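You operate a simulated robot arm through the tools that you are given. There is no shell and no other tool. Be economical: measure what you need, move in short steps, check, and stop when the job is done.

Carry out the task below with a simulated robot arm. There is one attempt and no reset: what you move stays moved.

JOB
Put things in order on the shelf unit top. At the end: the orange pencil tube stands where the green biscuit pack (marked "LEMON") stood; the orange drink can (marked "LEMON") stands where the orange pencil tube stood; the green biscuit pack from the shelf unit top stands where the teal succulent stood; the teal succulent from the shelf unit top stands on top of the grey coiled lead (marked "SOUND"); whatever was shut is shut again. Leave all else as you found it, and nothing knocked over.
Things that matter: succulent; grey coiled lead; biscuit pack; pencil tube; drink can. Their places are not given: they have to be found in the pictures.

The check looks at the end state, three seconds after you hand in, the way a careful person would. Anything else that was tipped, shoved, dropped, spilled or broken makes it a failure.

ROBOT AND FRAMES
A 7-joint arm with a two-finger parallel gripper, fixed in place. Base frame: the origin is at the foot of the arm, x ahead of it, y to its left, z up; the work surface is at about z = 800. Units: mm, degrees, N and s.
With the tool pointing down near the work surface it reaches from about 240 to 680 mm from the base axis. Its first joint turns from -66.0 to 66.0 degrees. Payload 2.4 kg.
Tool frame: the origin (TCP) lies between the finger pads and is the grasp point; the fingertips stand 30 mm ahead of it; z points along the fingers, y is the line along which they close. Largest opening 94 mm; finger width 28, thickness 10; the body of the gripper, 50 by 96 mm, starts 55 mm behind the TCP.
Orientation is that of the tool frame in the base frame, as a unit quaternion [x, y, z, w]. With the fingers straight down and closing along the base's y, the tool's x points along the base's -x, its y along +y and its z along -z.

CONTROLS
- The arm moves only by the tool drive_tool. Its argument "rows" is a list that holds one entry, the list of rows, each a list of 7 numbers: the shift along the base's x, y, z in mm, then the turn, a rotation vector about the base's x, y, z in degrees, then the finger opening in mm, from 0 to 94. In form: [[[tx, ty, tz, wx, wy, wz, grip], ...]]. A call has 1 to 12 rows; each row is the pose to reach, as a shift and turn from the pose commanded when the call began. Each row takes 0.2 s and may step no farther than 50 mm and 8.6 degrees from the row before; otherwise, or with a gripper value out of range, the whole call is refused. Where a pose cannot be reached the arm comes as near as it can. A force on the tool above 40 N (or 10 N above the force at the start of the call, whichever is more), or a blocked arm, ends the call early, and 0.2 s more pass. Each finger travels about 153 mm/s and halts on what it meets, pressing with about 22 N; the grip force reading is that of the motor and also rises with nothing between the fingers. The clock runs only during rows and for 0.2 s after the last one: add rows that repeat a pose to give the fingers time. The reply holds the time, the measured pose of the TCP, the force on the tool along the base axes, the opening and the grip force, in the units named above and with some noise, and new pictures: "views" is both (left out), scene, wrist or none.
- Cameras (640 x 400 px; columns grow to the right, rows downward): "scene" is fixed at [38.7, 485.1, 1428.3]; the picture's right is [-0.66, -0.75, 0.00], its down [-0.53, 0.47, -0.70] and it looks along [0.53, -0.47, -0.71] (base axes); focal length 319 px, centre (320, 200). "wrist" rides on the gripper at [76, 14, -103] in the tool frame; the picture's right is [-0.18, 0.98, 0.00], its down [-0.75, -0.14, -0.64] and it looks along [-0.63, -0.12, 0.77] (tool axes); focal length 243 px, centre (320, 200).
- measure_at(camera, pixels): there is no depth. For up to 12 entries [column, row, z] of the newest picture of that camera ("zoom" is the newest enlarged one), the place [x, y] in the base frame at which the ray of that pixel passes the height z, good to about 2 mm. The clock stands still meanwhile.
- close_up(camera, box): a new picture of the part [left, top, right, bottom] of that camera's present view, enlarged. The clock stands still meanwhile.
- sign_off(): hands the job in; it is judged then, once.

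Go step by step. Measure first, check grasps and placings, and put right what went wrong. The budget is 80 turns and 170 pictures, counting those below and the enlarged ones. Unless the task says otherwise, let go and move clear before handing in, and close with one line.

The tools are called after "Request:" by a JSON object that holds its "fn" and its "kwargs". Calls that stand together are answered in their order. drive_tool: Moves the arm, as the interface text tells. Its arguments: {"type":"object","properties":{"rows":{"type":"array","items":{"type":"array","items":{"type":"array","items":{"type":"number"}}}},"views":{"type":"string","enum":["both","scene","wrist","none"]}},"required":["rows"]} The other tools are called the same way: measure_at (camera, pixels) gives the place at which the rays of pixels pass given heights; close_up (camera, box) takes an enlarged picture of a part of a camera's view; sign_off () hands the job in.

At the start:

```text
t: 0.0
tool_pos: [414.2, 78.8, 1119.2]
tcp_rot: [0.0, 1.0, 0.001, 0.0]
force: [0.2, -0.7, -0.4]
opening: 93.9
grasp_force: 0.2
```

scene: 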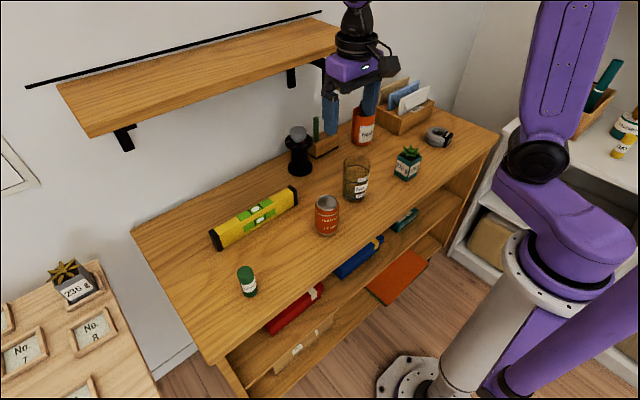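
wrist: 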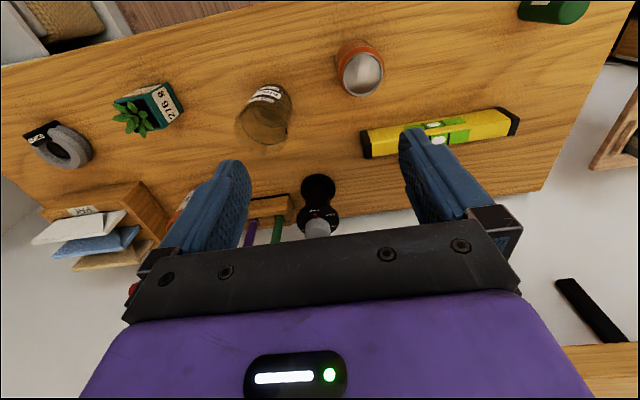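

The scene shows several candidates: an orange can at (327,215), an orange/red tube at (363,125), a glass at (356,178), a succulent at (407,163), a coiled lead at (438,137) and a green object at (247,281). I'll enlarge to read the labels.

Request:
{"fn": "close_up", "kwargs": {"camera": "scene", "box": [280, 80, 480, 205]}}

Request:
{"fn": "close_up", "kwargs": {"camera": "scene", "box": [200, 170, 400, 295]}}

Request:
{"fn": "close_up", "kwargs": {"camera": "scene", "box": [260, 200, 450, 380]}}

Request:
{"fn": "close_up", "kwargs": {"camera": "wrist", "box": [0, 50, 320, 250]}}

```text
3.20 times, centred on (380, 142) of scene
```

zoom: 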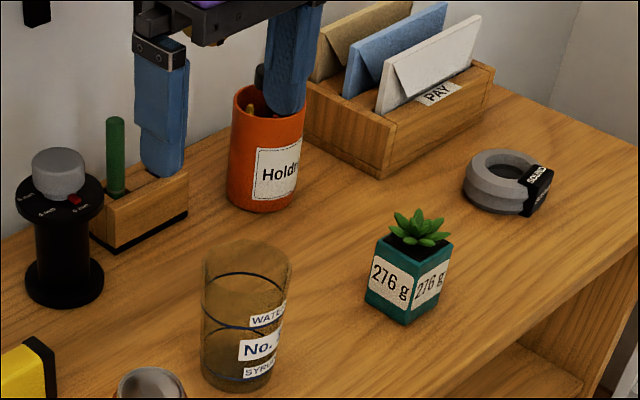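

```text
3.20 times, centred on (300, 232) of scene
```

zoom: 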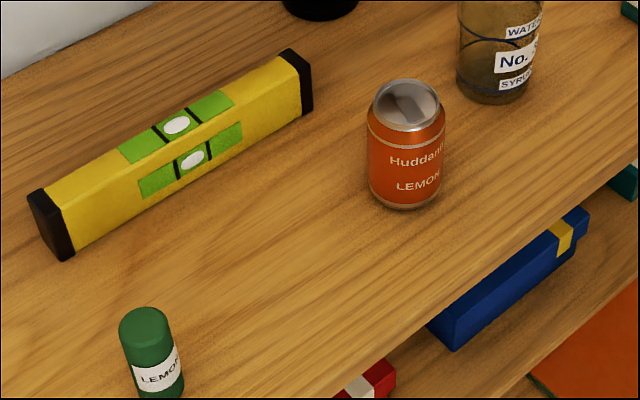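

```text
2.22 times, centred on (355, 290) of scene
```

zoom: 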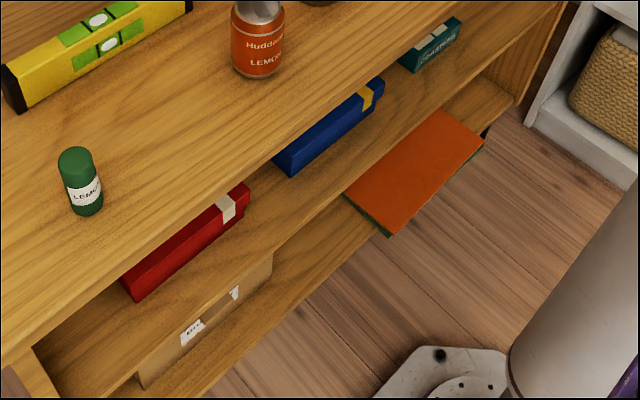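

```text
2.00 times, centred on (160, 150) of wrist
```

zoom: 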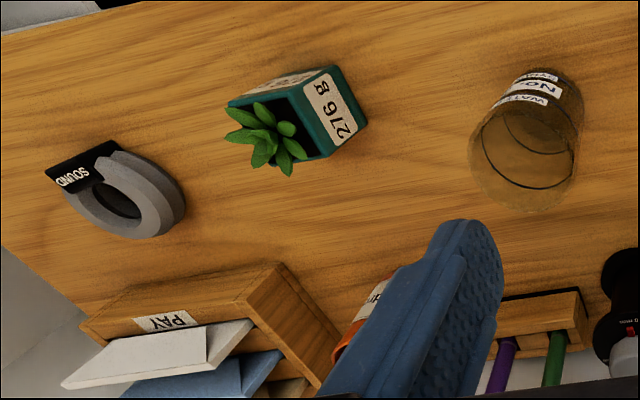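

The green cylinder at (247,281) marked LEMON is the biscuit pack, and the orange "Hold…" cup at (363,125) is the pencil tube. Nothing seems to be shut on the top. I'll measure base points at z=800.

Request:
{"fn": "measure_at", "kwargs": {"camera": "scene", "pixels": [[406.6, 181.6, 800], [394.7, 173.8, 800], [418.4, 173.1, 800], [326.6, 235.3, 800], [315.3, 228, 800], [338, 227, 800], [361.9, 146.3, 800], [351.5, 141, 800], [371.5, 143, 800], [438, 146, 800], [424.5, 137.5, 800], [249, 297, 800]]}}

Request:
{"fn": "measure_at", "kwargs": {"camera": "wrist", "pixels": [[60, 140, 800], [150, 105, 800], [265, 115, 800], [360, 65, 800], [590, 10, 800]]}}

Request:
{"fn": "close_up", "kwargs": {"camera": "scene", "box": [220, 250, 284, 290]}}

Request:
{"fn": "close_up", "kwargs": {"camera": "scene", "box": [392, 115, 472, 165]}}

```text
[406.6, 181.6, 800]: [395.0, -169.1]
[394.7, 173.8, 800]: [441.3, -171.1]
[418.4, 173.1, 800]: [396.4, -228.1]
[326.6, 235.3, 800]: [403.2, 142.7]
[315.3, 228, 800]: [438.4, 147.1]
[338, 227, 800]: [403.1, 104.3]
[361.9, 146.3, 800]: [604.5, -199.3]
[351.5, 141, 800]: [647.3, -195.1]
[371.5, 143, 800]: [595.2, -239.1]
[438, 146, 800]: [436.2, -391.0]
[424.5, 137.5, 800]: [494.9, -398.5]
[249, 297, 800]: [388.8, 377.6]
```

```text
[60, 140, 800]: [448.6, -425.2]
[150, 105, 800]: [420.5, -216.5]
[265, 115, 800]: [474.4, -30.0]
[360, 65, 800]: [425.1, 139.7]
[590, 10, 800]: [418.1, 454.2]
```

```text
10.00 times, centred on (252, 270) of scene
```

zoom: 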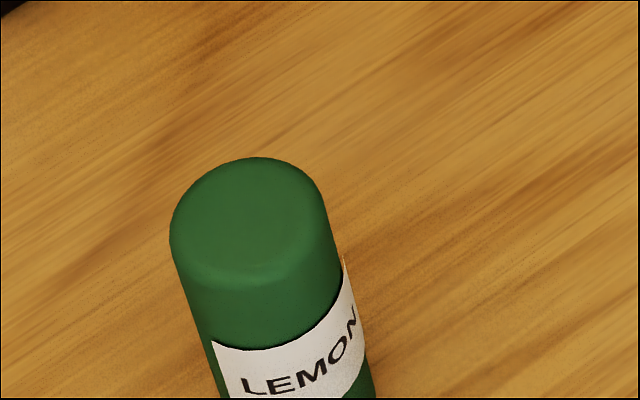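

```text
8.00 times, centred on (432, 140) of scene
```

zoom: 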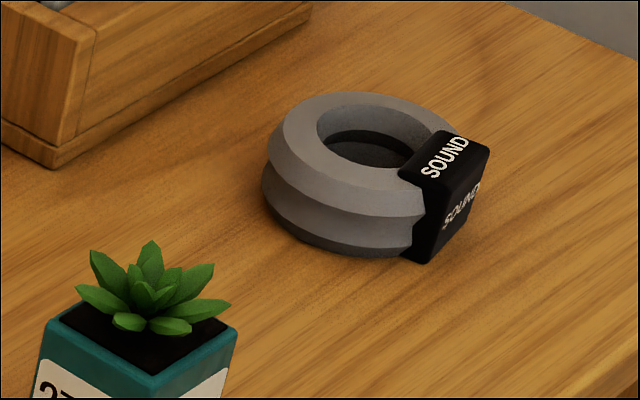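

Rough bases: succulent ~(418,-200), lead ~(460,-425), tube ~(635,-220), can ~(430,118), biscuit ~(400,390). I'll move the wrist camera to look at the right-hand side more closely, and locate the shelf's extent at the same time.

Request:
{"fn": "drive_tool", "kwargs": {"rows": [[[-16, -38, 0, 0, 0, 0, 94], [-32, -77, 0, 0, 0, 0, 94], [-48, -115, -20, 0, 0, 0, 94], [-64, -154, -50, 0, 0, 0, 94], [-80, -192, -80, 0, 0, 0, 94], [-97, -230, -100, 0, 0, 0, 94], [-114, -269, -119, 0, 0, 0, 94], [-114, -300, -119, 0, 0, 0, 94], [-114, -300, -119, 0, 0, 0, 94]]]}}

Request:
{"fn": "measure_at", "kwargs": {"camera": "scene", "pixels": [[342, 48, 1100], [342, 48, 1200], [88, 136, 1100], [88, 136, 1200], [60, 85, 1200], [322, 12, 1200]]}}

```text
refused: row 4 steps farther than a row can; nothing moved
```

```text
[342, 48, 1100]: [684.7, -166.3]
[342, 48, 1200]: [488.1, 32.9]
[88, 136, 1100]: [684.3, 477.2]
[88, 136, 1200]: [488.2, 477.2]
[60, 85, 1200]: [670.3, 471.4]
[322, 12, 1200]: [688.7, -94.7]
```

Row 4 was slightly too long, so I'm re-sending the move with finer steps.

Request:
{"fn": "drive_tool", "kwargs": {"rows": [[[-14, -37, -15, 0, 0, 0, 94], [-28, -75, -30, 0, 0, 0, 94], [-43, -112, -45, 0, 0, 0, 94], [-57, -150, -60, 0, 0, 0, 94], [-71, -187, -75, 0, 0, 0, 94], [-86, -225, -90, 0, 0, 0, 94], [-100, -262, -105, 0, 0, 0, 94], [-114, -300, -119, 0, 0, 0, 94], [-114, -300, -119, 0, 0, 0, 94]]]}}

```text
t: 2.0
tool_pos: [298.5, -222.1, 1000.7]
tcp_rot: [0.001, 1.0, 0.0, 0.0]
force: [-0.3, -0.2, -0.1]
opening: 94.0
grasp_force: 0.1
```

scene: 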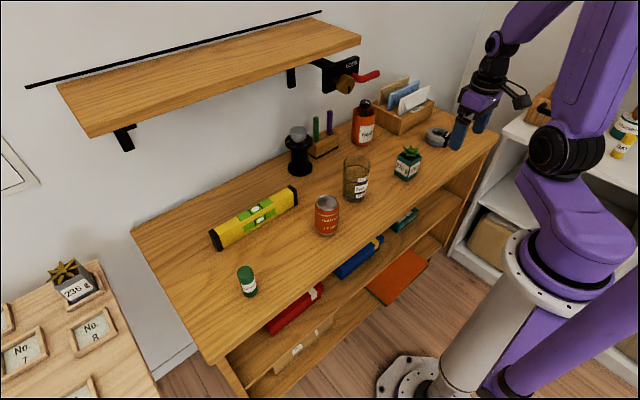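
wrist: 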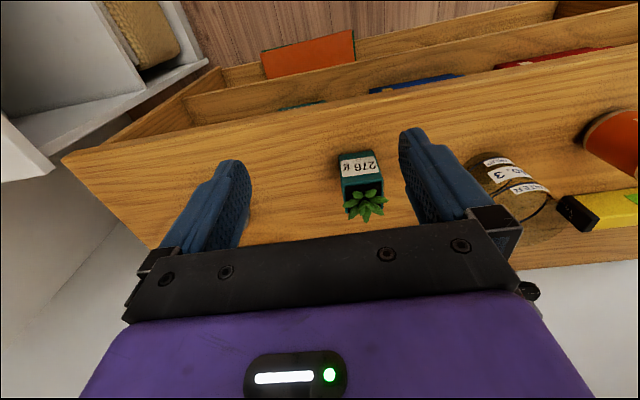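

The arm has cleared the view: there's something at the shelf's right end (345,75), and the orange object at (363,125) seems to have a black top. Enlarging both.

Request:
{"fn": "close_up", "kwargs": {"camera": "scene", "box": [300, 50, 396, 110]}}

Request:
{"fn": "close_up", "kwargs": {"camera": "scene", "box": [320, 95, 400, 150]}}

Request:
{"fn": "close_up", "kwargs": {"camera": "wrist", "box": [290, 120, 430, 230]}}

Request:
{"fn": "close_up", "kwargs": {"camera": "scene", "box": [230, 255, 294, 305]}}

```text
6.67 times, centred on (348, 80) of scene
```

zoom: 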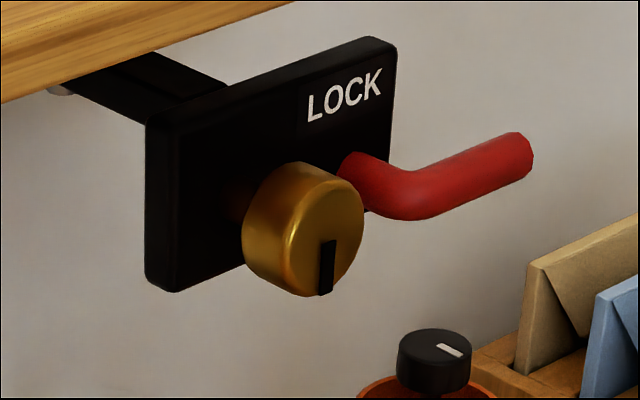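

```text
7.27 times, centred on (360, 122) of scene
```

zoom: 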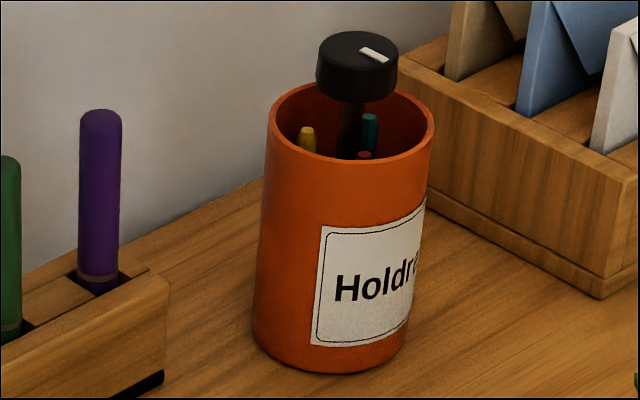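

```text
3.64 times, centred on (360, 175) of wrist
```

zoom: 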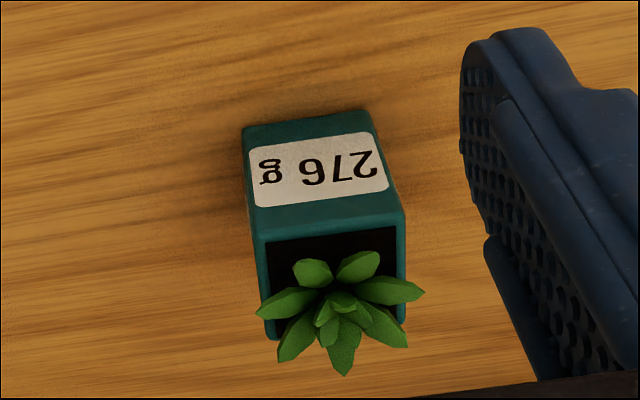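

```text
8.00 times, centred on (262, 280) of scene
```

zoom: 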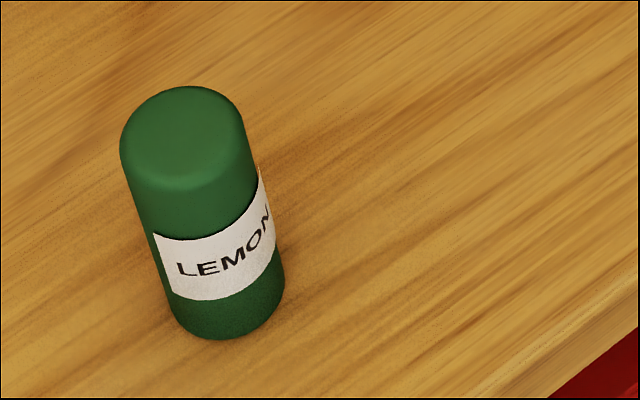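

The tube has a black knob on a stem inside it, and there's a "LOCK" plate with a dial and lever on the shelf end. I'll look at the black-and-grey item at (299,150) and the rest to understand what might be locked.

Request:
{"fn": "close_up", "kwargs": {"camera": "scene", "box": [276, 110, 346, 180]}}

Request:
{"fn": "close_up", "kwargs": {"camera": "scene", "box": [0, 240, 160, 400]}}

Request:
{"fn": "measure_at", "kwargs": {"camera": "scene", "pixels": [[354, 134, 800], [363, 104, 940], [362, 116, 900], [362, 117, 910], [406.6, 181.6, 800]]}}

Request:
{"fn": "measure_at", "kwargs": {"camera": "wrist", "pixels": [[344, 152.5, 800], [371, 150, 800], [348, 186, 850], [378, 183, 850]]}}

```text
5.71 times, centred on (311, 145) of scene
```

zoom: 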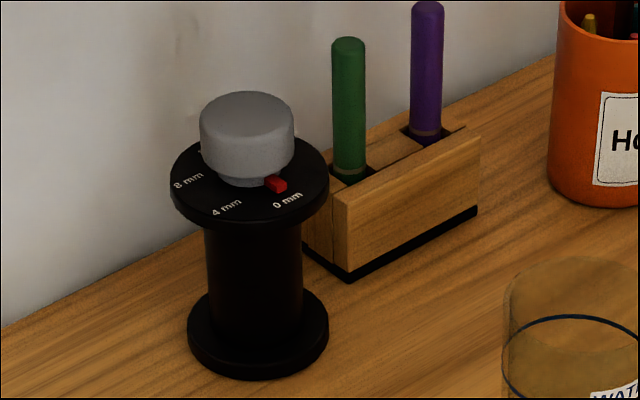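

```text
2.50 times, centred on (80, 320) of scene
```

zoom: 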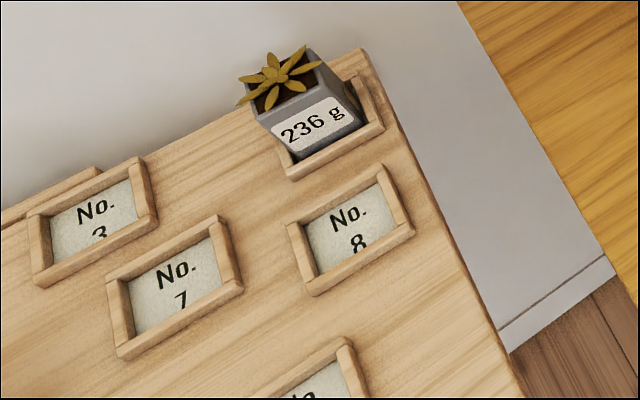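

```text
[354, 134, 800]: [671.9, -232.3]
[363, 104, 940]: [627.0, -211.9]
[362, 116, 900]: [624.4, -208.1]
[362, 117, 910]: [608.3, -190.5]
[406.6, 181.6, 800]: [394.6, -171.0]
```

```text
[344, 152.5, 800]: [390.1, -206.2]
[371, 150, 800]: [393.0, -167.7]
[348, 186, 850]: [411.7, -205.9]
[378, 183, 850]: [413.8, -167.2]
```

The grey knob, lock and pencils appear to be decoration; I'll note the tube stem and check it when lifting. Now precise measurements for the tube, lead, can, biscuit pack and pot corners.

Request:
{"fn": "measure_at", "kwargs": {"camera": "scene", "pixels": [[361.4, 140, 800], [364.3, 111.7, 900], [364.3, 111.7, 920], [364.3, 111.7, 890], [245.8, 272, 880], [245.8, 272, 870], [251, 291, 800], [327.2, 202.8, 900], [327.2, 202.8, 910], [327.2, 202.8, 920], [326.6, 229, 800]]}}

Request:
{"fn": "measure_at", "kwargs": {"camera": "wrist", "pixels": [[338.8, 155.2, 800], [373.7, 150.3, 800], [344.9, 183.2, 860], [382.8, 179.1, 860], [345.7, 213.5, 860], [383.4, 209.3, 860], [344.9, 183.2, 870], [382.8, 179.1, 870]]}}

Request:
{"fn": "close_up", "kwargs": {"camera": "scene", "box": [308, 185, 348, 240]}}

```text
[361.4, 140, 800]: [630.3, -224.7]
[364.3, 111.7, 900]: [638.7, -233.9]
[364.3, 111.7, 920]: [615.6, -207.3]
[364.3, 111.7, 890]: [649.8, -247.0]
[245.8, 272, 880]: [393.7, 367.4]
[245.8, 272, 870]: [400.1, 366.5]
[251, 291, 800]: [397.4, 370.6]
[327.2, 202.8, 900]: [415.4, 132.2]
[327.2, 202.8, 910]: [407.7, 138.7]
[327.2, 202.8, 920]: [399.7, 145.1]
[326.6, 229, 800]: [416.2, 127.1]
```

```text
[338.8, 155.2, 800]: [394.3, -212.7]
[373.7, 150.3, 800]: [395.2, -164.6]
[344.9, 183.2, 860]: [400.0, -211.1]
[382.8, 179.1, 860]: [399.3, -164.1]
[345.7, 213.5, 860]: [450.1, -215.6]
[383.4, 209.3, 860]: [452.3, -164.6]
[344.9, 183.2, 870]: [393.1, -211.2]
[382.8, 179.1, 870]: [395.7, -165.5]
```

```text
7.27 times, centred on (328, 212) of scene
```

zoom: 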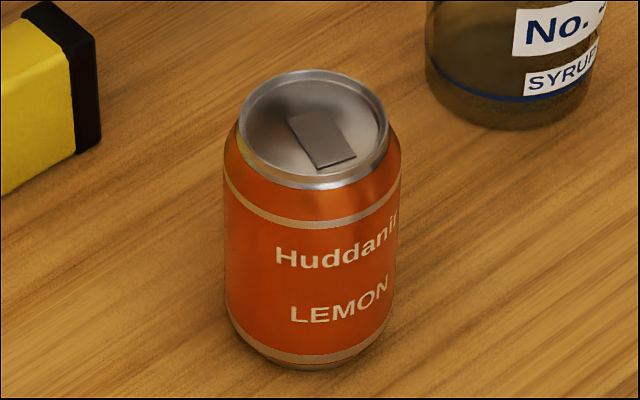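

Pot: x 395–445, y -212…-164, centre ≈(420,-188), height ≈67, nearly axis-aligned. Can centre ≈(416,130), biscuit ≈(397,369), tube ≈(632,-227). Next I'll look at the lead with the wrist camera.

Request:
{"fn": "drive_tool", "kwargs": {"rows": [[[8, -48, 0, 0, 0, 0, 94], [16, -96, 0, 0, 0, 0, 94], [24, -144, 0, 0, 0, 0, 94], [32, -193, 0, 0, 0, 0, 94], [32, -193, 0, 0, 0, 0, 94]]], "views": "wrist"}}

Request:
{"fn": "close_up", "kwargs": {"camera": "wrist", "box": [270, 110, 430, 210]}}

```text
t: 3.2
tool_pos: [329.8, -415.3, 1000.2]
tcp_rot: [0.0, 1.0, 0.0, 0.0]
force: [1.1, 0.4, 0.3]
opening: 94.1
grasp_force: 0.1
```

wrist: 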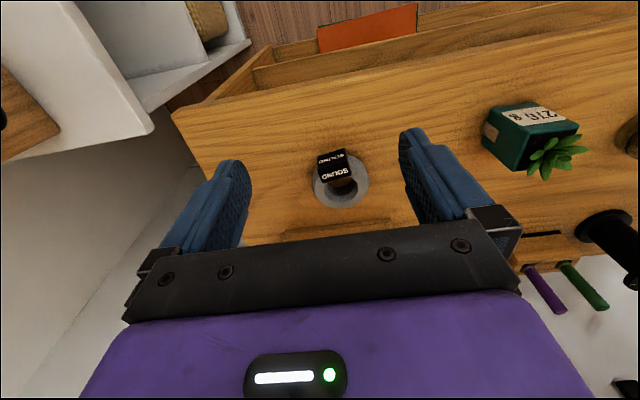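

```text
4.00 times, centred on (350, 160) of wrist
```

zoom: 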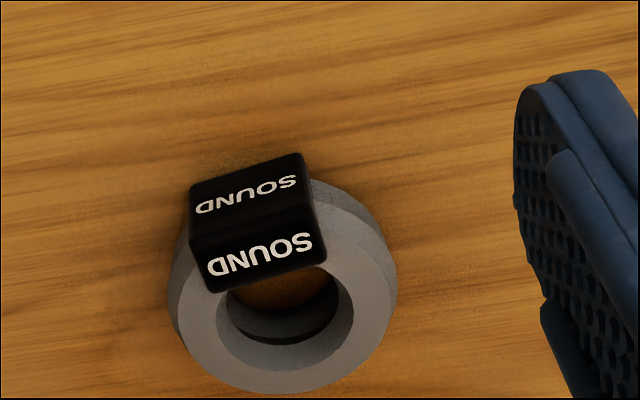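

The ring and its SOUND tag are clear in the wrist view. Measuring ring extents and tag at several heights.

Request:
{"fn": "measure_at", "kwargs": {"camera": "zoom", "pixels": [[165, 285, 830], [397, 285, 830], [285, 393, 830], [215, 315, 838], [353, 315, 838], [285, 372, 838], [190, 235, 840], [320, 213, 840], [208, 291, 840], [327, 262, 840], [190, 185, 800], [302, 155, 800]]}}

Request:
{"fn": "measure_at", "kwargs": {"camera": "scene", "pixels": [[438, 132.5, 840], [438, 132.5, 830], [438, 132.5, 820], [446.6, 137.3, 840], [446.6, 137.3, 830], [445.8, 147.9, 800], [453.2, 133.7, 840], [453.2, 133.7, 830]]}}

```text
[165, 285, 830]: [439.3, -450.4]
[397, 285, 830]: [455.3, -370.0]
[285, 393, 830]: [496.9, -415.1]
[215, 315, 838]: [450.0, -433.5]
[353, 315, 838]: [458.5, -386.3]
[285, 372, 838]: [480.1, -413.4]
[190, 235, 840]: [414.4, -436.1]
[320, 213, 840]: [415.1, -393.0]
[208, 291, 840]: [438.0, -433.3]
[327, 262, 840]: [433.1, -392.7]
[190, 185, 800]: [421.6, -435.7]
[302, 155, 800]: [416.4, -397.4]
```

```text
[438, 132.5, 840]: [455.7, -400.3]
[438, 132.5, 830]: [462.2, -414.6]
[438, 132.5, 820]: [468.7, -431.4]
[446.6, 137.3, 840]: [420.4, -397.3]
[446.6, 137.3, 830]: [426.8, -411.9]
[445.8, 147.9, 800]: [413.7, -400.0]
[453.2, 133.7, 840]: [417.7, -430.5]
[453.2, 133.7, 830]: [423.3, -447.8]
```

Ring: centre ≈(459,-411), hole radius ≈24, top ≈833, with the tag (x 416–436, top ≈838) on its near side. I'll move above the succulent and descend to mid-pot.

Request:
{"fn": "drive_tool", "kwargs": {"rows": [[[17, 45, 0, 0, 0, 0, 94], [35, 90, 0, 0, 0, 0, 94], [52, 135, 0, 0, 0, 0, 94], [70, 180, 0, 0, 0, 0, 94], [87, 226, 0, 0, 0, 0, 94], [87, 226, -45, 0, 0, 0, 94], [87, 226, -75, 0, 0, 0, 94], [87, 226, -75, 0, 0, 0, 94]]]}}

```text
t: 5.0
tool_pos: [420.8, -187.0, 923.5]
tcp_rot: [0.0, 1.0, 0.001, 0.001]
force: [-0.2, -0.3, 0.1]
opening: 93.9
grasp_force: 0.1
```

scene: 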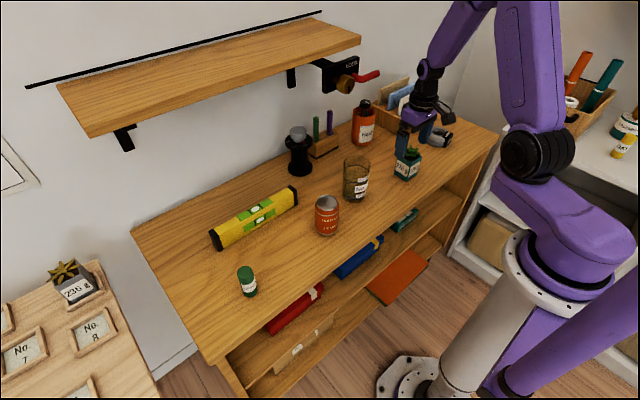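
wrist: 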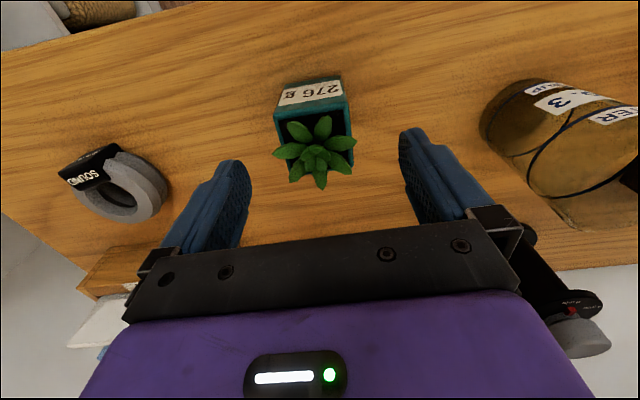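

The pot sits between the fingers (around (315,130)). Descending 75 mm to grasp height.

Request:
{"fn": "drive_tool", "kwargs": {"rows": [[[-1, -1, -35, 0, 0, 0, 94], [-1, -1, -65, 0, 0, 0, 94], [-1, -1, -76, 0, 0, 0, 94], [-1, -1, -76, 0, 0, 0, 94]]]}}

Request:
{"fn": "close_up", "kwargs": {"camera": "scene", "box": [370, 100, 450, 190]}}

```text
t: 6.0
tool_pos: [418.9, -190.2, 847.3]
tcp_rot: [0.001, 1.0, -0.001, 0.001]
force: [0.8, 0.2, -0.2]
opening: 93.9
grasp_force: 0.1
```

scene: 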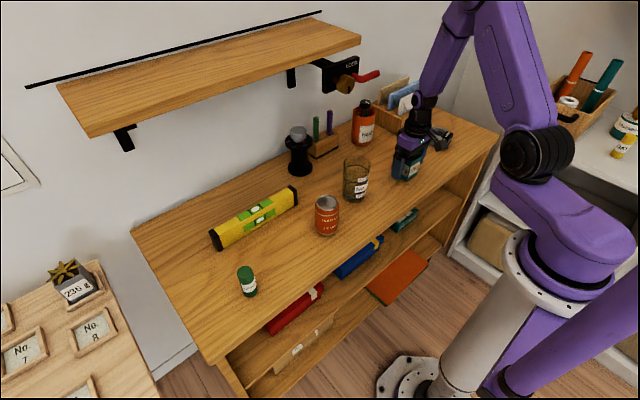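
wrist: 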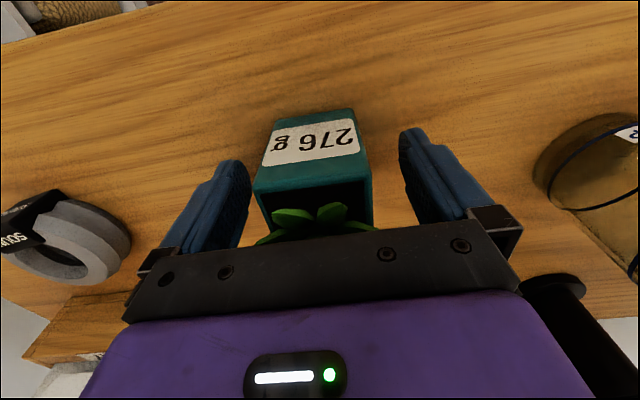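

```text
4.44 times, centred on (410, 145) of scene
```

zoom: 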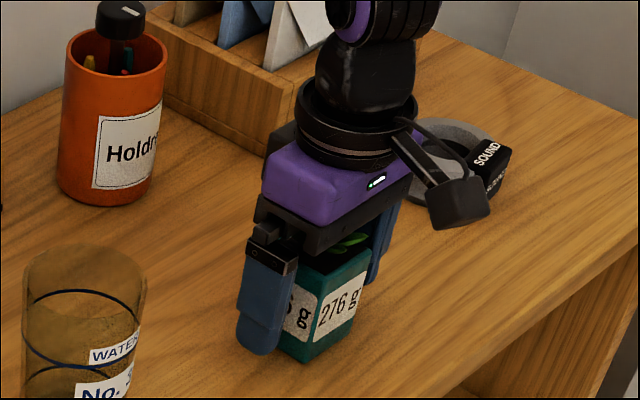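

No contact forces and the pot is well between the fingers. I'll note its base corners and close the fingers.

Request:
{"fn": "measure_at", "kwargs": {"camera": "wrist", "pixels": [[274, 118, 802], [356, 108, 802], [254, 191, 867], [371, 182, 867]]}}

Request:
{"fn": "drive_tool", "kwargs": {"rows": [[[0, 0, 0, 0, 0, 0, 60], [0, 0, 0, 0, 0, 0, 40], [0, 0, 0, 0, 0, 0, 40], [0, 0, 0, 0, 0, 0, 40]]], "views": "wrist"}}

```text
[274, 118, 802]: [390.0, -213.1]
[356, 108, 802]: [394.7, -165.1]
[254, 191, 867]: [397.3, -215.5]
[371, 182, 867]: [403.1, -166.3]
```

```text
t: 7.0
tool_pos: [418.9, -189.5, 847.2]
tcp_rot: [0.001, 1.0, -0.001, 0.0]
force: [0.2, -1.1, 0.3]
opening: 54.1
grasp_force: 21.8
```

wrist: 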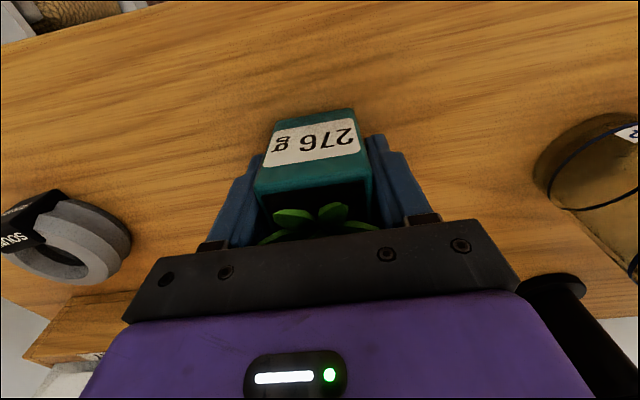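

The opening stopped at 54 while the pot measures ~49 wide, and its front edge is yawed ~-5.5° — I'm holding it on the corners. I'll open, yaw to match and regrip.

Request:
{"fn": "drive_tool", "kwargs": {"rows": [[[0, 0, 0, 0, 0, 0, 75], [0, 0, 0, 0, 0, 0, 75], [-1, -1, 0, 0, 0, -5.5, 75], [-1, -1, 0, 0, 0, -5.5, 75], [-1, -1, 0, 0, 0, -5.5, 50], [-1, -1, 0, 0, 0, -5.5, 40], [-1, -1, 0, 0, 0, -5.5, 40], [-1, -1, 0, 0, 0, -5.5, 40]]], "views": "wrist"}}

```text
t: 8.8
tool_pos: [416.5, -189.3, 848.1]
tcp_rot: [0.048, 0.999, 0.0, 0.001]
force: [0.5, 1.4, 3.4]
opening: 54.2
grasp_force: 21.8
```

wrist: 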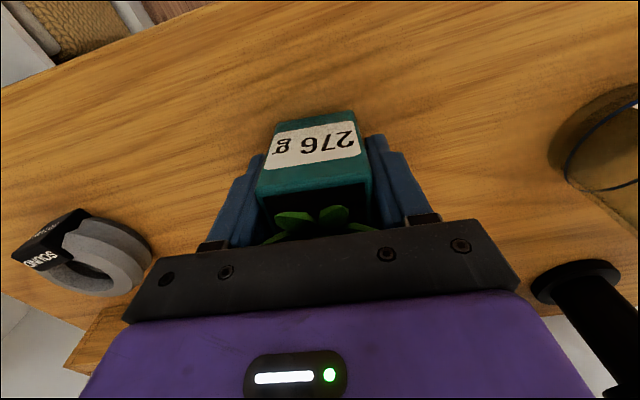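

The pot looks the same relative to the fingers, so it's ~54 wide and squarely gripped. Lifting straight up 110 mm and checking.

Request:
{"fn": "drive_tool", "kwargs": {"rows": [[[0, 0, 10, 0, 0, 0, 40], [0, 0, 40, 0, 0, 0, 40], [0, 0, 80, 0, 0, 0, 40], [0, 0, 110, 0, 0, 0, 40], [0, 0, 110, 0, 0, 5.5, 40], [0, 0, 110, 0, 0, 5.5, 40]]]}}

```text
t: 10.2
tool_pos: [417.7, -191.0, 958.1]
tcp_rot: [-0.001, 1.0, 0.0, 0.0]
force: [0.0, 0.7, -2.9]
opening: 54.1
grasp_force: 22.5
```

scene: 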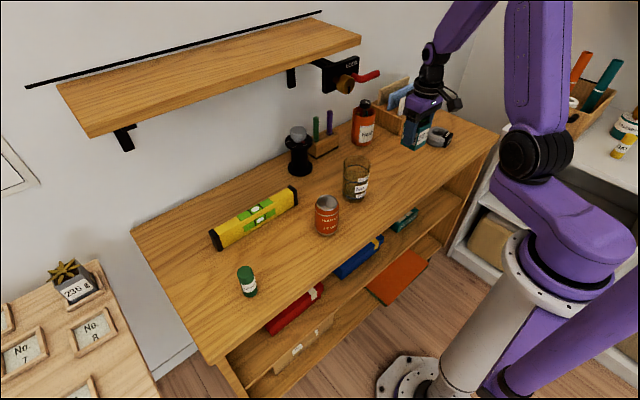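
wrist: 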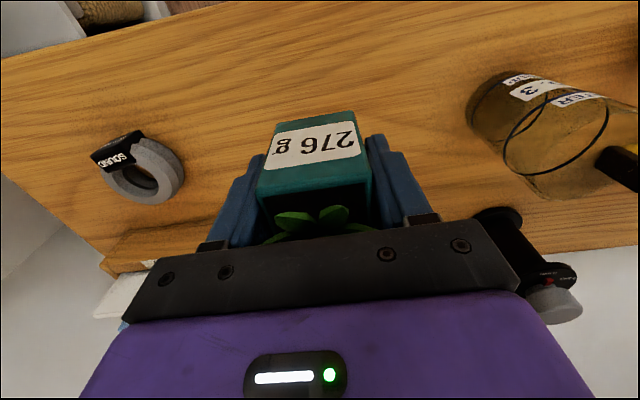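

Held securely (force -2.9 N). I'll measure the pot's front-bottom edge in hand to learn its offset from the TCP.

Request:
{"fn": "measure_at", "kwargs": {"camera": "wrist", "pixels": [[276, 123, 911], [355, 112, 911], [256, 191, 978], [371, 182, 978], [137, 190, 833], [112, 182, 833], [156, 178, 833]]}}

Request:
{"fn": "close_up", "kwargs": {"camera": "wrist", "box": [80, 110, 240, 210]}}

Request:
{"fn": "close_up", "kwargs": {"camera": "scene", "box": [390, 100, 470, 160]}}

```text
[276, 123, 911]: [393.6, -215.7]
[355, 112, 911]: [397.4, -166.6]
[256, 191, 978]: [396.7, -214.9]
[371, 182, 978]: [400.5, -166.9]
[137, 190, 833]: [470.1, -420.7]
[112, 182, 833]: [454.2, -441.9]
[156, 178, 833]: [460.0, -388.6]
```

```text
4.00 times, centred on (160, 160) of wrist
```

zoom: 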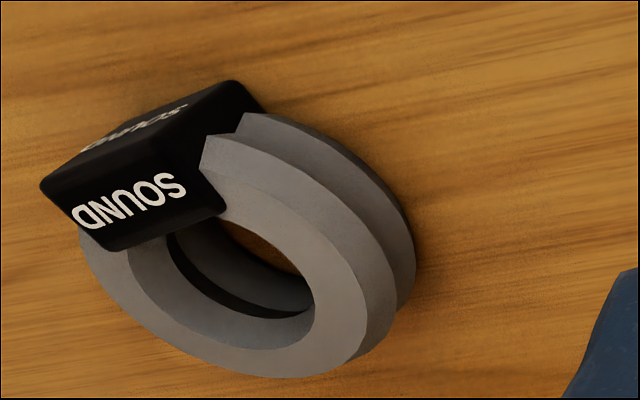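

```text
6.67 times, centred on (430, 130) of scene
```

zoom: 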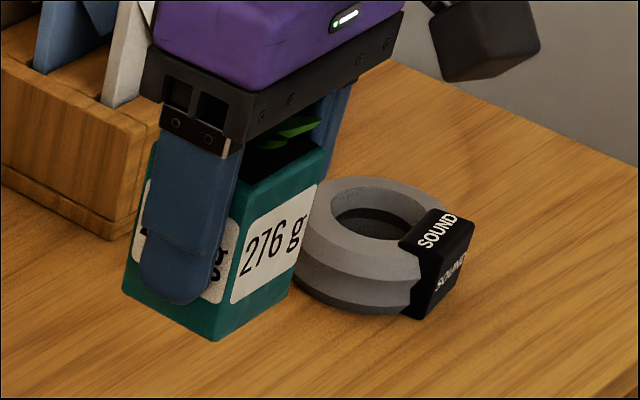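

Pot front is 22 mm ahead of TCP toward the robot. To keep the pot behind the tag, I'll place TCP at about (462,-411); first move above it at safe height.

Request:
{"fn": "drive_tool", "kwargs": {"rows": [[[9, -44, 0, 0, 0, 0, 40], [18, -88, 0, 0, 0, 0, 40], [27, -132, 0, 0, 0, 0, 40], [36, -176, 0, 0, 0, 0, 40], [45, -221, 0, 0, 0, 0, 40], [45, -221, -30, 0, 0, 0, 40], [45, -221, -60, 0, 0, 0, 40], [45, -221, -60, 0, 0, 0, 40]]]}}

Request:
{"fn": "close_up", "kwargs": {"camera": "scene", "box": [395, 95, 475, 155]}}

Request:
{"fn": "close_up", "kwargs": {"camera": "wrist", "box": [220, 80, 420, 205]}}

```text
t: 12.0
tool_pos: [463.3, -411.5, 899.5]
tcp_rot: [0.0, 1.0, 0.0, 0.0]
force: [-1.1, 0.2, -3.7]
opening: 54.3
grasp_force: 22.0
```

scene: 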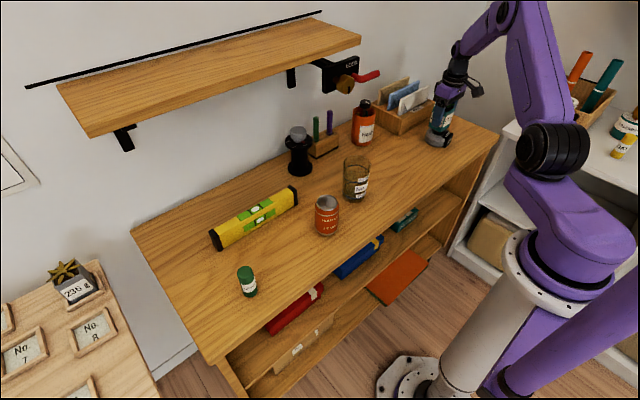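
wrist: 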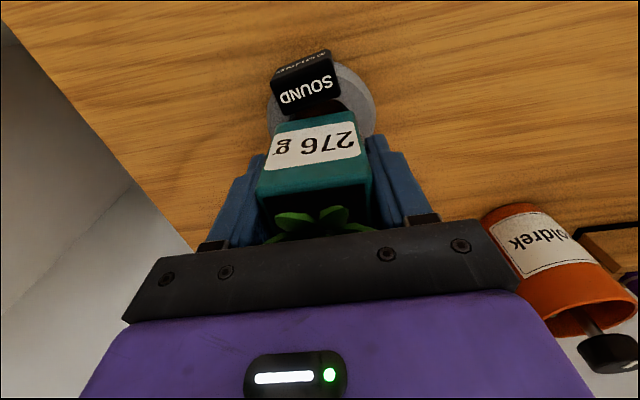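

```text
6.67 times, centred on (435, 125) of scene
```

zoom: 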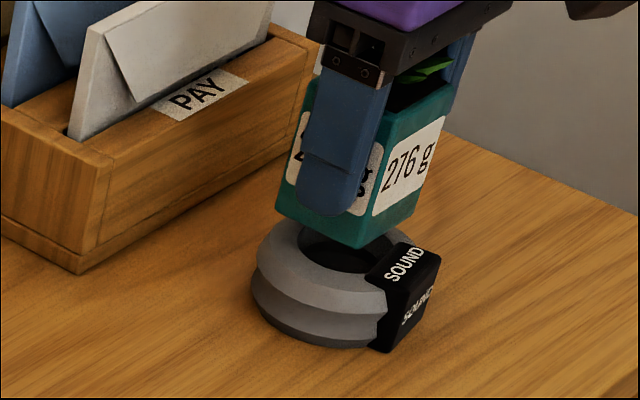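

```text
3.20 times, centred on (320, 142) of wrist
```

zoom: 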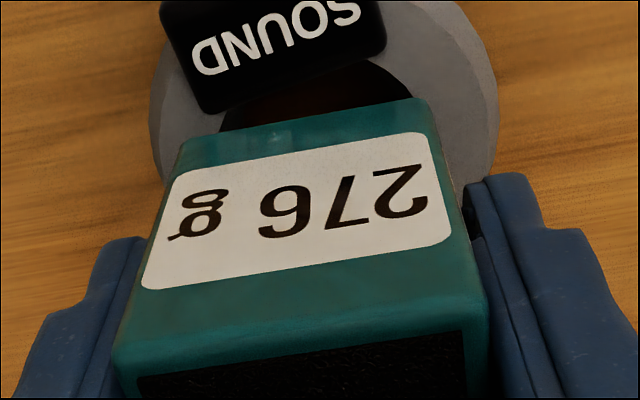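

The pot hovers just behind the tag over the ring. I'll verify lateral alignment numerically.

Request:
{"fn": "measure_at", "kwargs": {"camera": "zoom", "pixels": [[150, 120, 825], [497, 120, 825], [183, 140, 851], [415, 98, 851], [205, 113, 838], [386, 50, 838], [222, 130, 833], [412, 97, 833]]}}

```text
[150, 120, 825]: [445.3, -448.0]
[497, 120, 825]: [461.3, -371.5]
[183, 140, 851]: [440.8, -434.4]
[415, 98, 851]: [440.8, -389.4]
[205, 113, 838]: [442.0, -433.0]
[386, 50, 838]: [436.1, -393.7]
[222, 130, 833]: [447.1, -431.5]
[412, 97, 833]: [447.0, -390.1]
```

The tag's inner edge is turned ~+8°, so I'll yaw +7.5° to match it and shift +1 mm in y, then descend slowly until contact.

Request:
{"fn": "drive_tool", "kwargs": {"rows": [[[1, 1, 0, 0, 0, 7.5, 40], [1, 1, -8, 0, 0, 7.5, 40], [1, 1, -12, 0, 0, 7.5, 40], [1, 1, -14, 0, 0, 7.5, 40], [1, 1, -15, 0, 0, 7.5, 40], [1, 1, -15, 0, 0, 7.5, 40]]]}}

Request:
{"fn": "close_up", "kwargs": {"camera": "scene", "box": [405, 95, 469, 155]}}

Request:
{"fn": "close_up", "kwargs": {"camera": "wrist", "box": [220, 80, 420, 205]}}

```text
t: 13.4
tool_pos: [463.5, -410.5, 884.5]
tcp_rot: [-0.065, 0.998, 0.0, -0.001]
force: [-4.5, 1.9, 4.5]
opening: 54.1
grasp_force: 21.6
```

scene: 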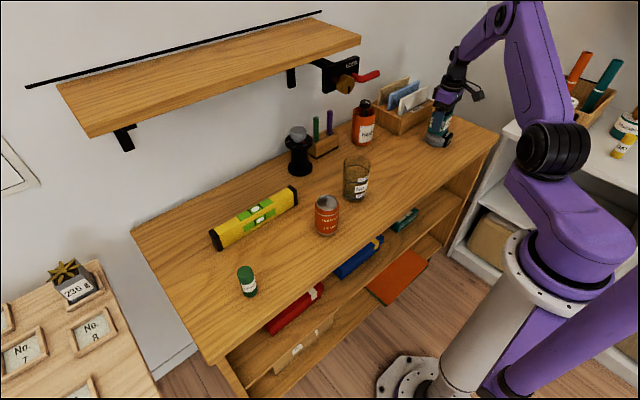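
wrist: 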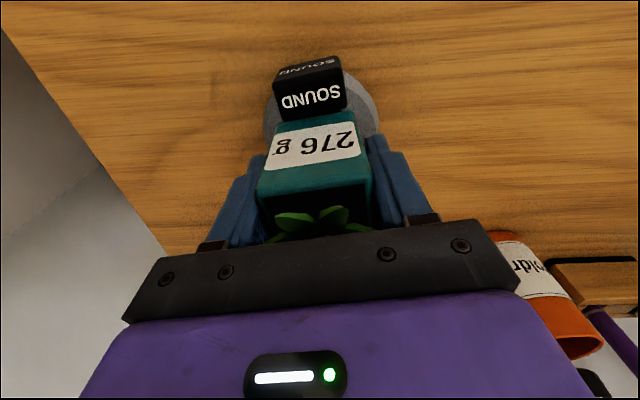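

```text
6.67 times, centred on (437, 125) of scene
```

zoom: 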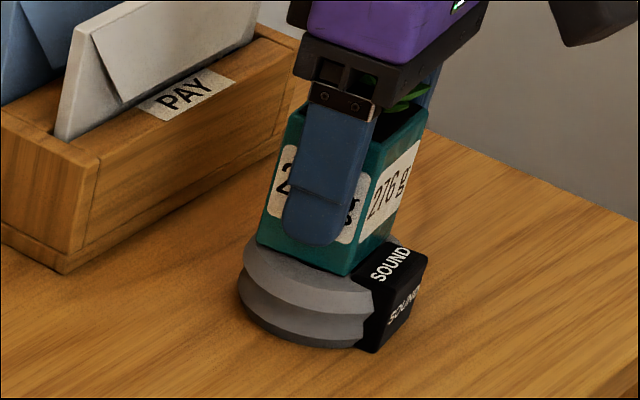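

```text
3.20 times, centred on (320, 142) of wrist
```

zoom: 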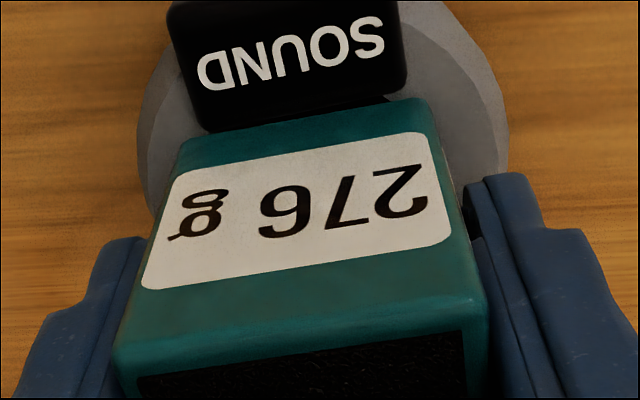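

Contact made: vertical force went from -3.7 to +4.5 N with the pot bottom at ≈836. I'll release gently and look.

Request:
{"fn": "drive_tool", "kwargs": {"rows": [[[0, 0, 0, 0, 0, 0, 58], [0, 0, 0, 0, 0, 0, 70], [0, 0, 0, 0, 0, 0, 80], [0, 0, 0, 0, 0, 0, 80]]], "views": "none"}}

Request:
{"fn": "close_up", "kwargs": {"camera": "scene", "box": [405, 95, 469, 155]}}

Request:
{"fn": "close_up", "kwargs": {"camera": "wrist", "box": [220, 80, 420, 205]}}

```text
t: 14.4
tool_pos: [463.0, -411.0, 882.8]
tcp_rot: [-0.065, 0.998, 0.0, 0.001]
force: [0.6, 0.3, 1.0]
opening: 80.0
grasp_force: 0.1
```

```text
6.67 times, centred on (437, 125) of scene
```

zoom: 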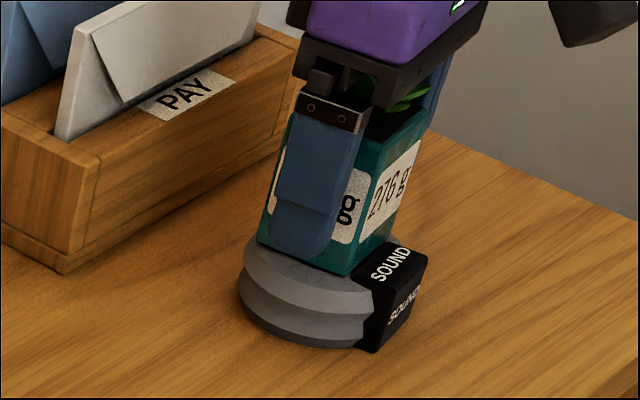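

```text
3.20 times, centred on (320, 142) of wrist
```

zoom: 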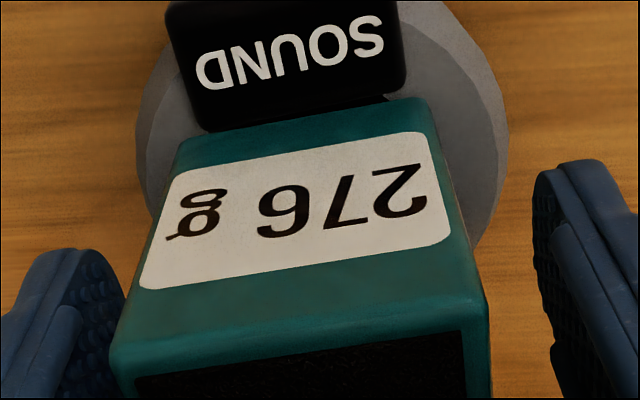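

The pot stands level on the ring, released. Retreating straight up.

Request:
{"fn": "drive_tool", "kwargs": {"rows": [[[0, 0, 20, 0, 0, 0, 90], [0, 0, 60, 0, 0, 0, 94], [0, 0, 100, 0, 0, 0, 94], [0, 0, 130, 0, 0, -7.5, 94], [-30, 35, 130, 0, 0, -7.5, 94], [-60, 70, 130, 0, 0, -7.5, 94], [-80, 110, 130, 0, 0, -7.5, 94], [-80, 155, 130, 0, 0, -7.5, 94], [-80, 200, 130, 0, 0, -7.5, 94], [-80, 245, 130, 0, 0, -7.5, 94], [-80, 245, 130, 0, 0, -7.5, 94]]]}}

Request:
{"fn": "close_up", "kwargs": {"camera": "scene", "box": [390, 85, 470, 155]}}

```text
t: 16.8
tool_pos: [384.4, -166.5, 1016.8]
tcp_rot: [0.0, 1.0, 0.0, 0.001]
force: [0.9, 0.0, -0.8]
opening: 93.9
grasp_force: 0.1
```

scene: 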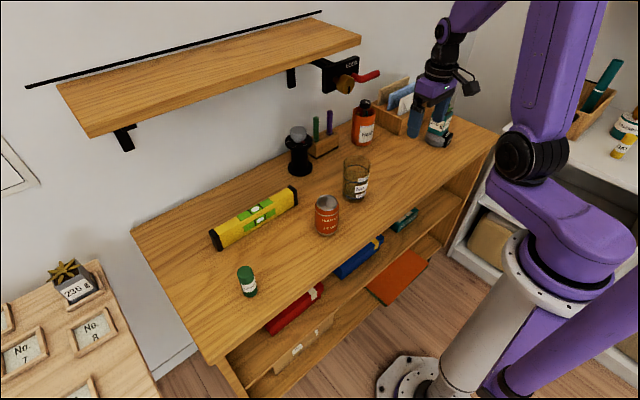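
wrist: 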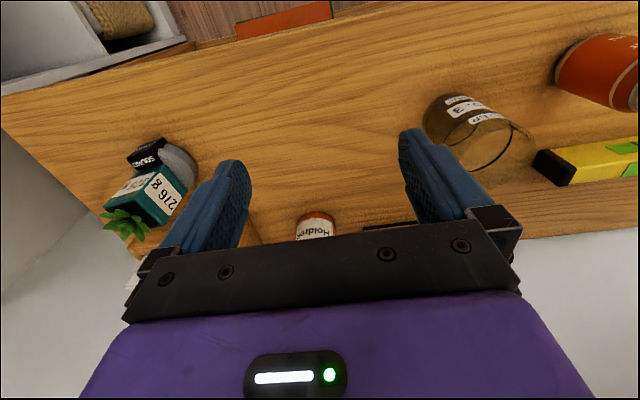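

```text
5.71 times, centred on (430, 120) of scene
```

zoom: 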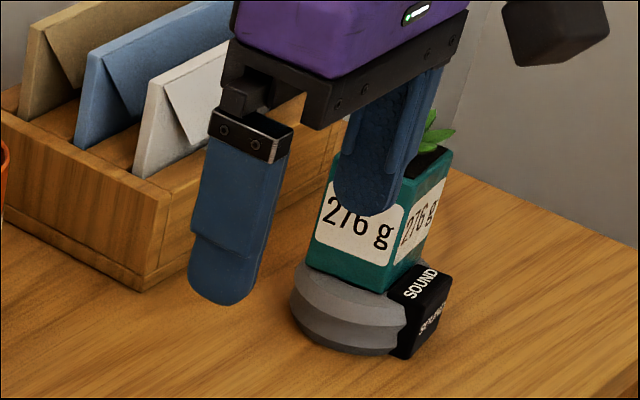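

The succulent stands stably on the lead. Now traverse to the biscuit pack side.

Request:
{"fn": "drive_tool", "kwargs": {"rows": [[[-5, 48, 0, 0, 0, 0, 94], [-10, 96, 0, 0, 0, 0, 94], [-15, 144, 0, 0, 0, 0, 94], [-20, 192, 0, 0, 0, 0, 94], [-25, 240, 0, 0, 0, 0, 94], [-30, 288, 0, 0, 0, 0, 94], [-35, 336, 0, 0, 0, 0, 94], [-40, 384, 0, 0, 0, 0, 94], [-44, 432, 0, 0, 0, 0, 94], [-47, 480, 0, 0, 0, 0, 94], [-50, 527, 0, 0, 0, 0, 94], [-50, 527, -30, 0, 0, 0, 94]]], "views": "wrist"}}

Request:
{"fn": "close_up", "kwargs": {"camera": "wrist", "box": [220, 90, 420, 215]}}

```text
t: 19.4
tool_pos: [330.5, 363.4, 985.3]
tcp_rot: [-0.001, 1.0, 0.0, -0.001]
force: [-0.8, -0.3, 1.1]
opening: 94.2
grasp_force: 0.0
```

wrist: 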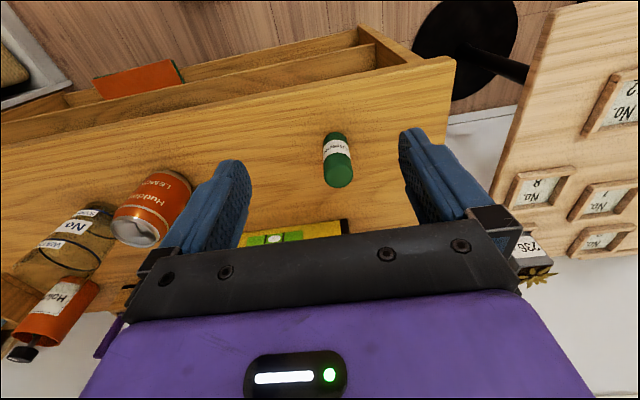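

```text
3.20 times, centred on (320, 152) of wrist
```

zoom: 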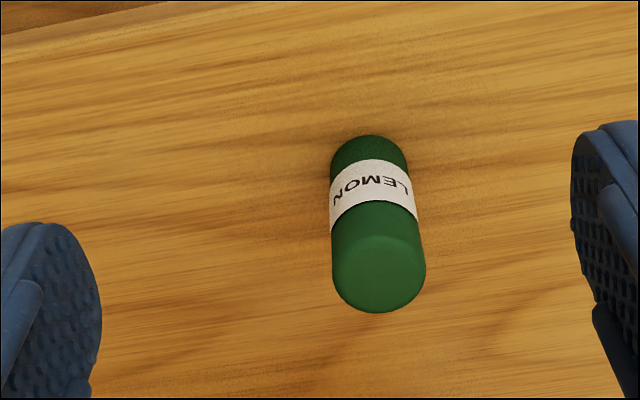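

The biscuit pack is between the fingers; measuring its base front and top.

Request:
{"fn": "measure_at", "kwargs": {"camera": "zoom", "pixels": [[367, 135, 800], [330, 165, 802], [408, 165, 802], [379, 313, 870], [379, 313, 880], [333, 270, 870], [426, 265, 870], [379, 270, 870], [379, 270, 880]]}}

Request:
{"fn": "measure_at", "kwargs": {"camera": "scene", "pixels": [[250.8, 292, 800], [252, 297.5, 800], [244.8, 271, 870], [237, 273, 870], [252.3, 270.5, 870]]}}

```text
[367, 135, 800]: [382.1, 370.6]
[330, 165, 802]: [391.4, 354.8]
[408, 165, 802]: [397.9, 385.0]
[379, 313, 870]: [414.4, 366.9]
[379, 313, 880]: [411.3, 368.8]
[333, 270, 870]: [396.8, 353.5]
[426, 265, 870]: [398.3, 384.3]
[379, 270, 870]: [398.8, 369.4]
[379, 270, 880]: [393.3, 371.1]
```

```text
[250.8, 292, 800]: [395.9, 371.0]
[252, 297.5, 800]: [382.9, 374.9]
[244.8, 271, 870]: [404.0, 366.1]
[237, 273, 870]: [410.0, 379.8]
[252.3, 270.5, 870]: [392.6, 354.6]
```

Biscuit pack: centre (398,369.5), diameter ≈31, height ≈72. Moving over it and down to z≈842.

Request:
{"fn": "drive_tool", "kwargs": {"rows": [[[32, 4, 0, 0, 0, 0, 80], [65, 7.7, 0, 0, 0, 0, 70], [65, 7.7, -45, 0, 0, 0, 70], [65, 7.7, -90, 0, 0, 0, 70], [65, 7.7, -125, 0, 0, 0, 70], [65, 7.7, -142, 0, 0, 0, 70], [65, 7.7, -142, 0, 0, 0, 70]]]}}

```text
t: 21.0
tool_pos: [398.3, 370.2, 841.5]
tcp_rot: [0.001, 1.0, 0.001, 0.0]
force: [0.5, -1.0, 0.2]
opening: 70.1
grasp_force: 0.0
```

scene: 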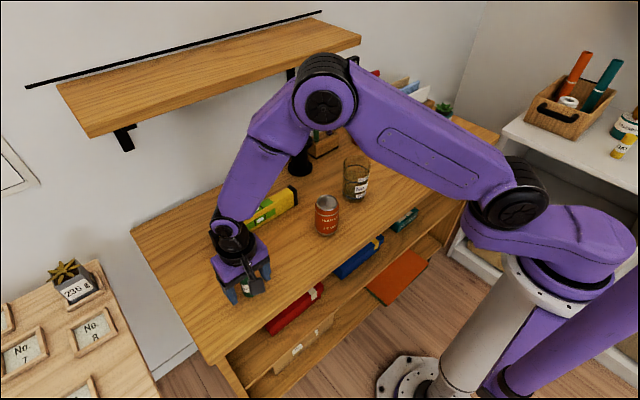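
wrist: 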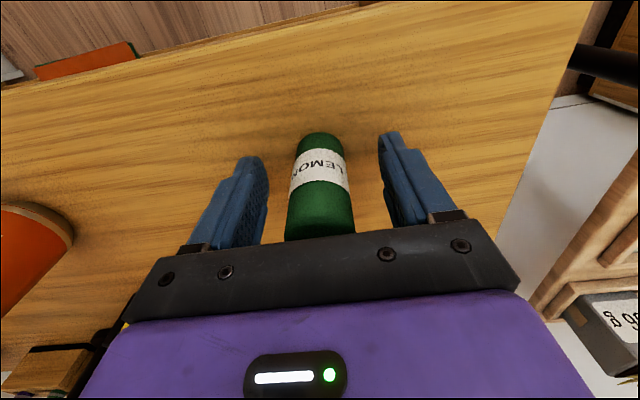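

Centred between the fingers; closing and lifting.

Request:
{"fn": "measure_at", "kwargs": {"camera": "wrist", "pixels": [[316, 131, 800], [299, 143, 801], [340, 139, 801]]}}

Request:
{"fn": "drive_tool", "kwargs": {"rows": [[[0, 0, 0, 0, 0, 0, 45], [0, 0, 0, 0, 0, 0, 22], [0, 0, 0, 0, 0, 0, 22], [0, 0, 0, 0, 0, 0, 22], [0, 0, 10, 0, 0, 0, 22], [0, 0, 50, 0, 0, 0, 22], [0, 0, 100, 0, 0, 0, 22], [0, 0, 140, 0, 0, 0, 22], [0, 0, 140, 0, 0, 0, 22]]]}}

```text
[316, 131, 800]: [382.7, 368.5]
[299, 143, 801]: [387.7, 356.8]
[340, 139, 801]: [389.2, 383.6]
```

```text
t: 23.0
tool_pos: [397.4, 369.6, 982.0]
tcp_rot: [0.001, 1.0, 0.0, 0.0]
force: [0.0, -0.5, -1.2]
opening: 30.2
grasp_force: 22.0
```

scene: 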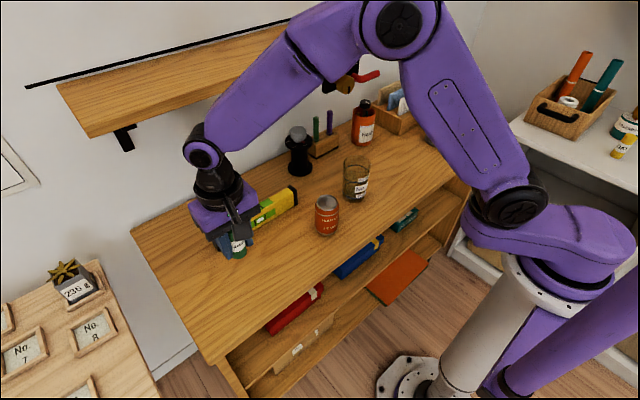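
wrist: 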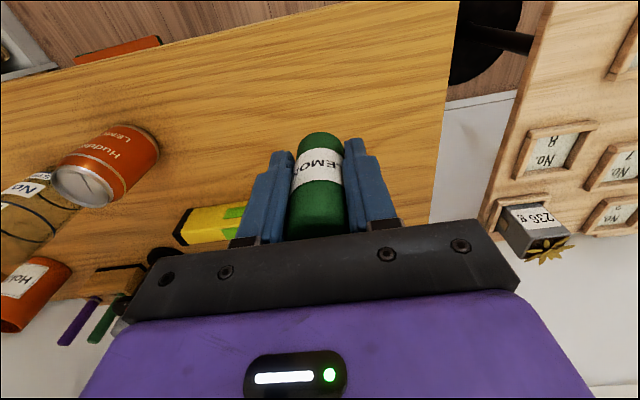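

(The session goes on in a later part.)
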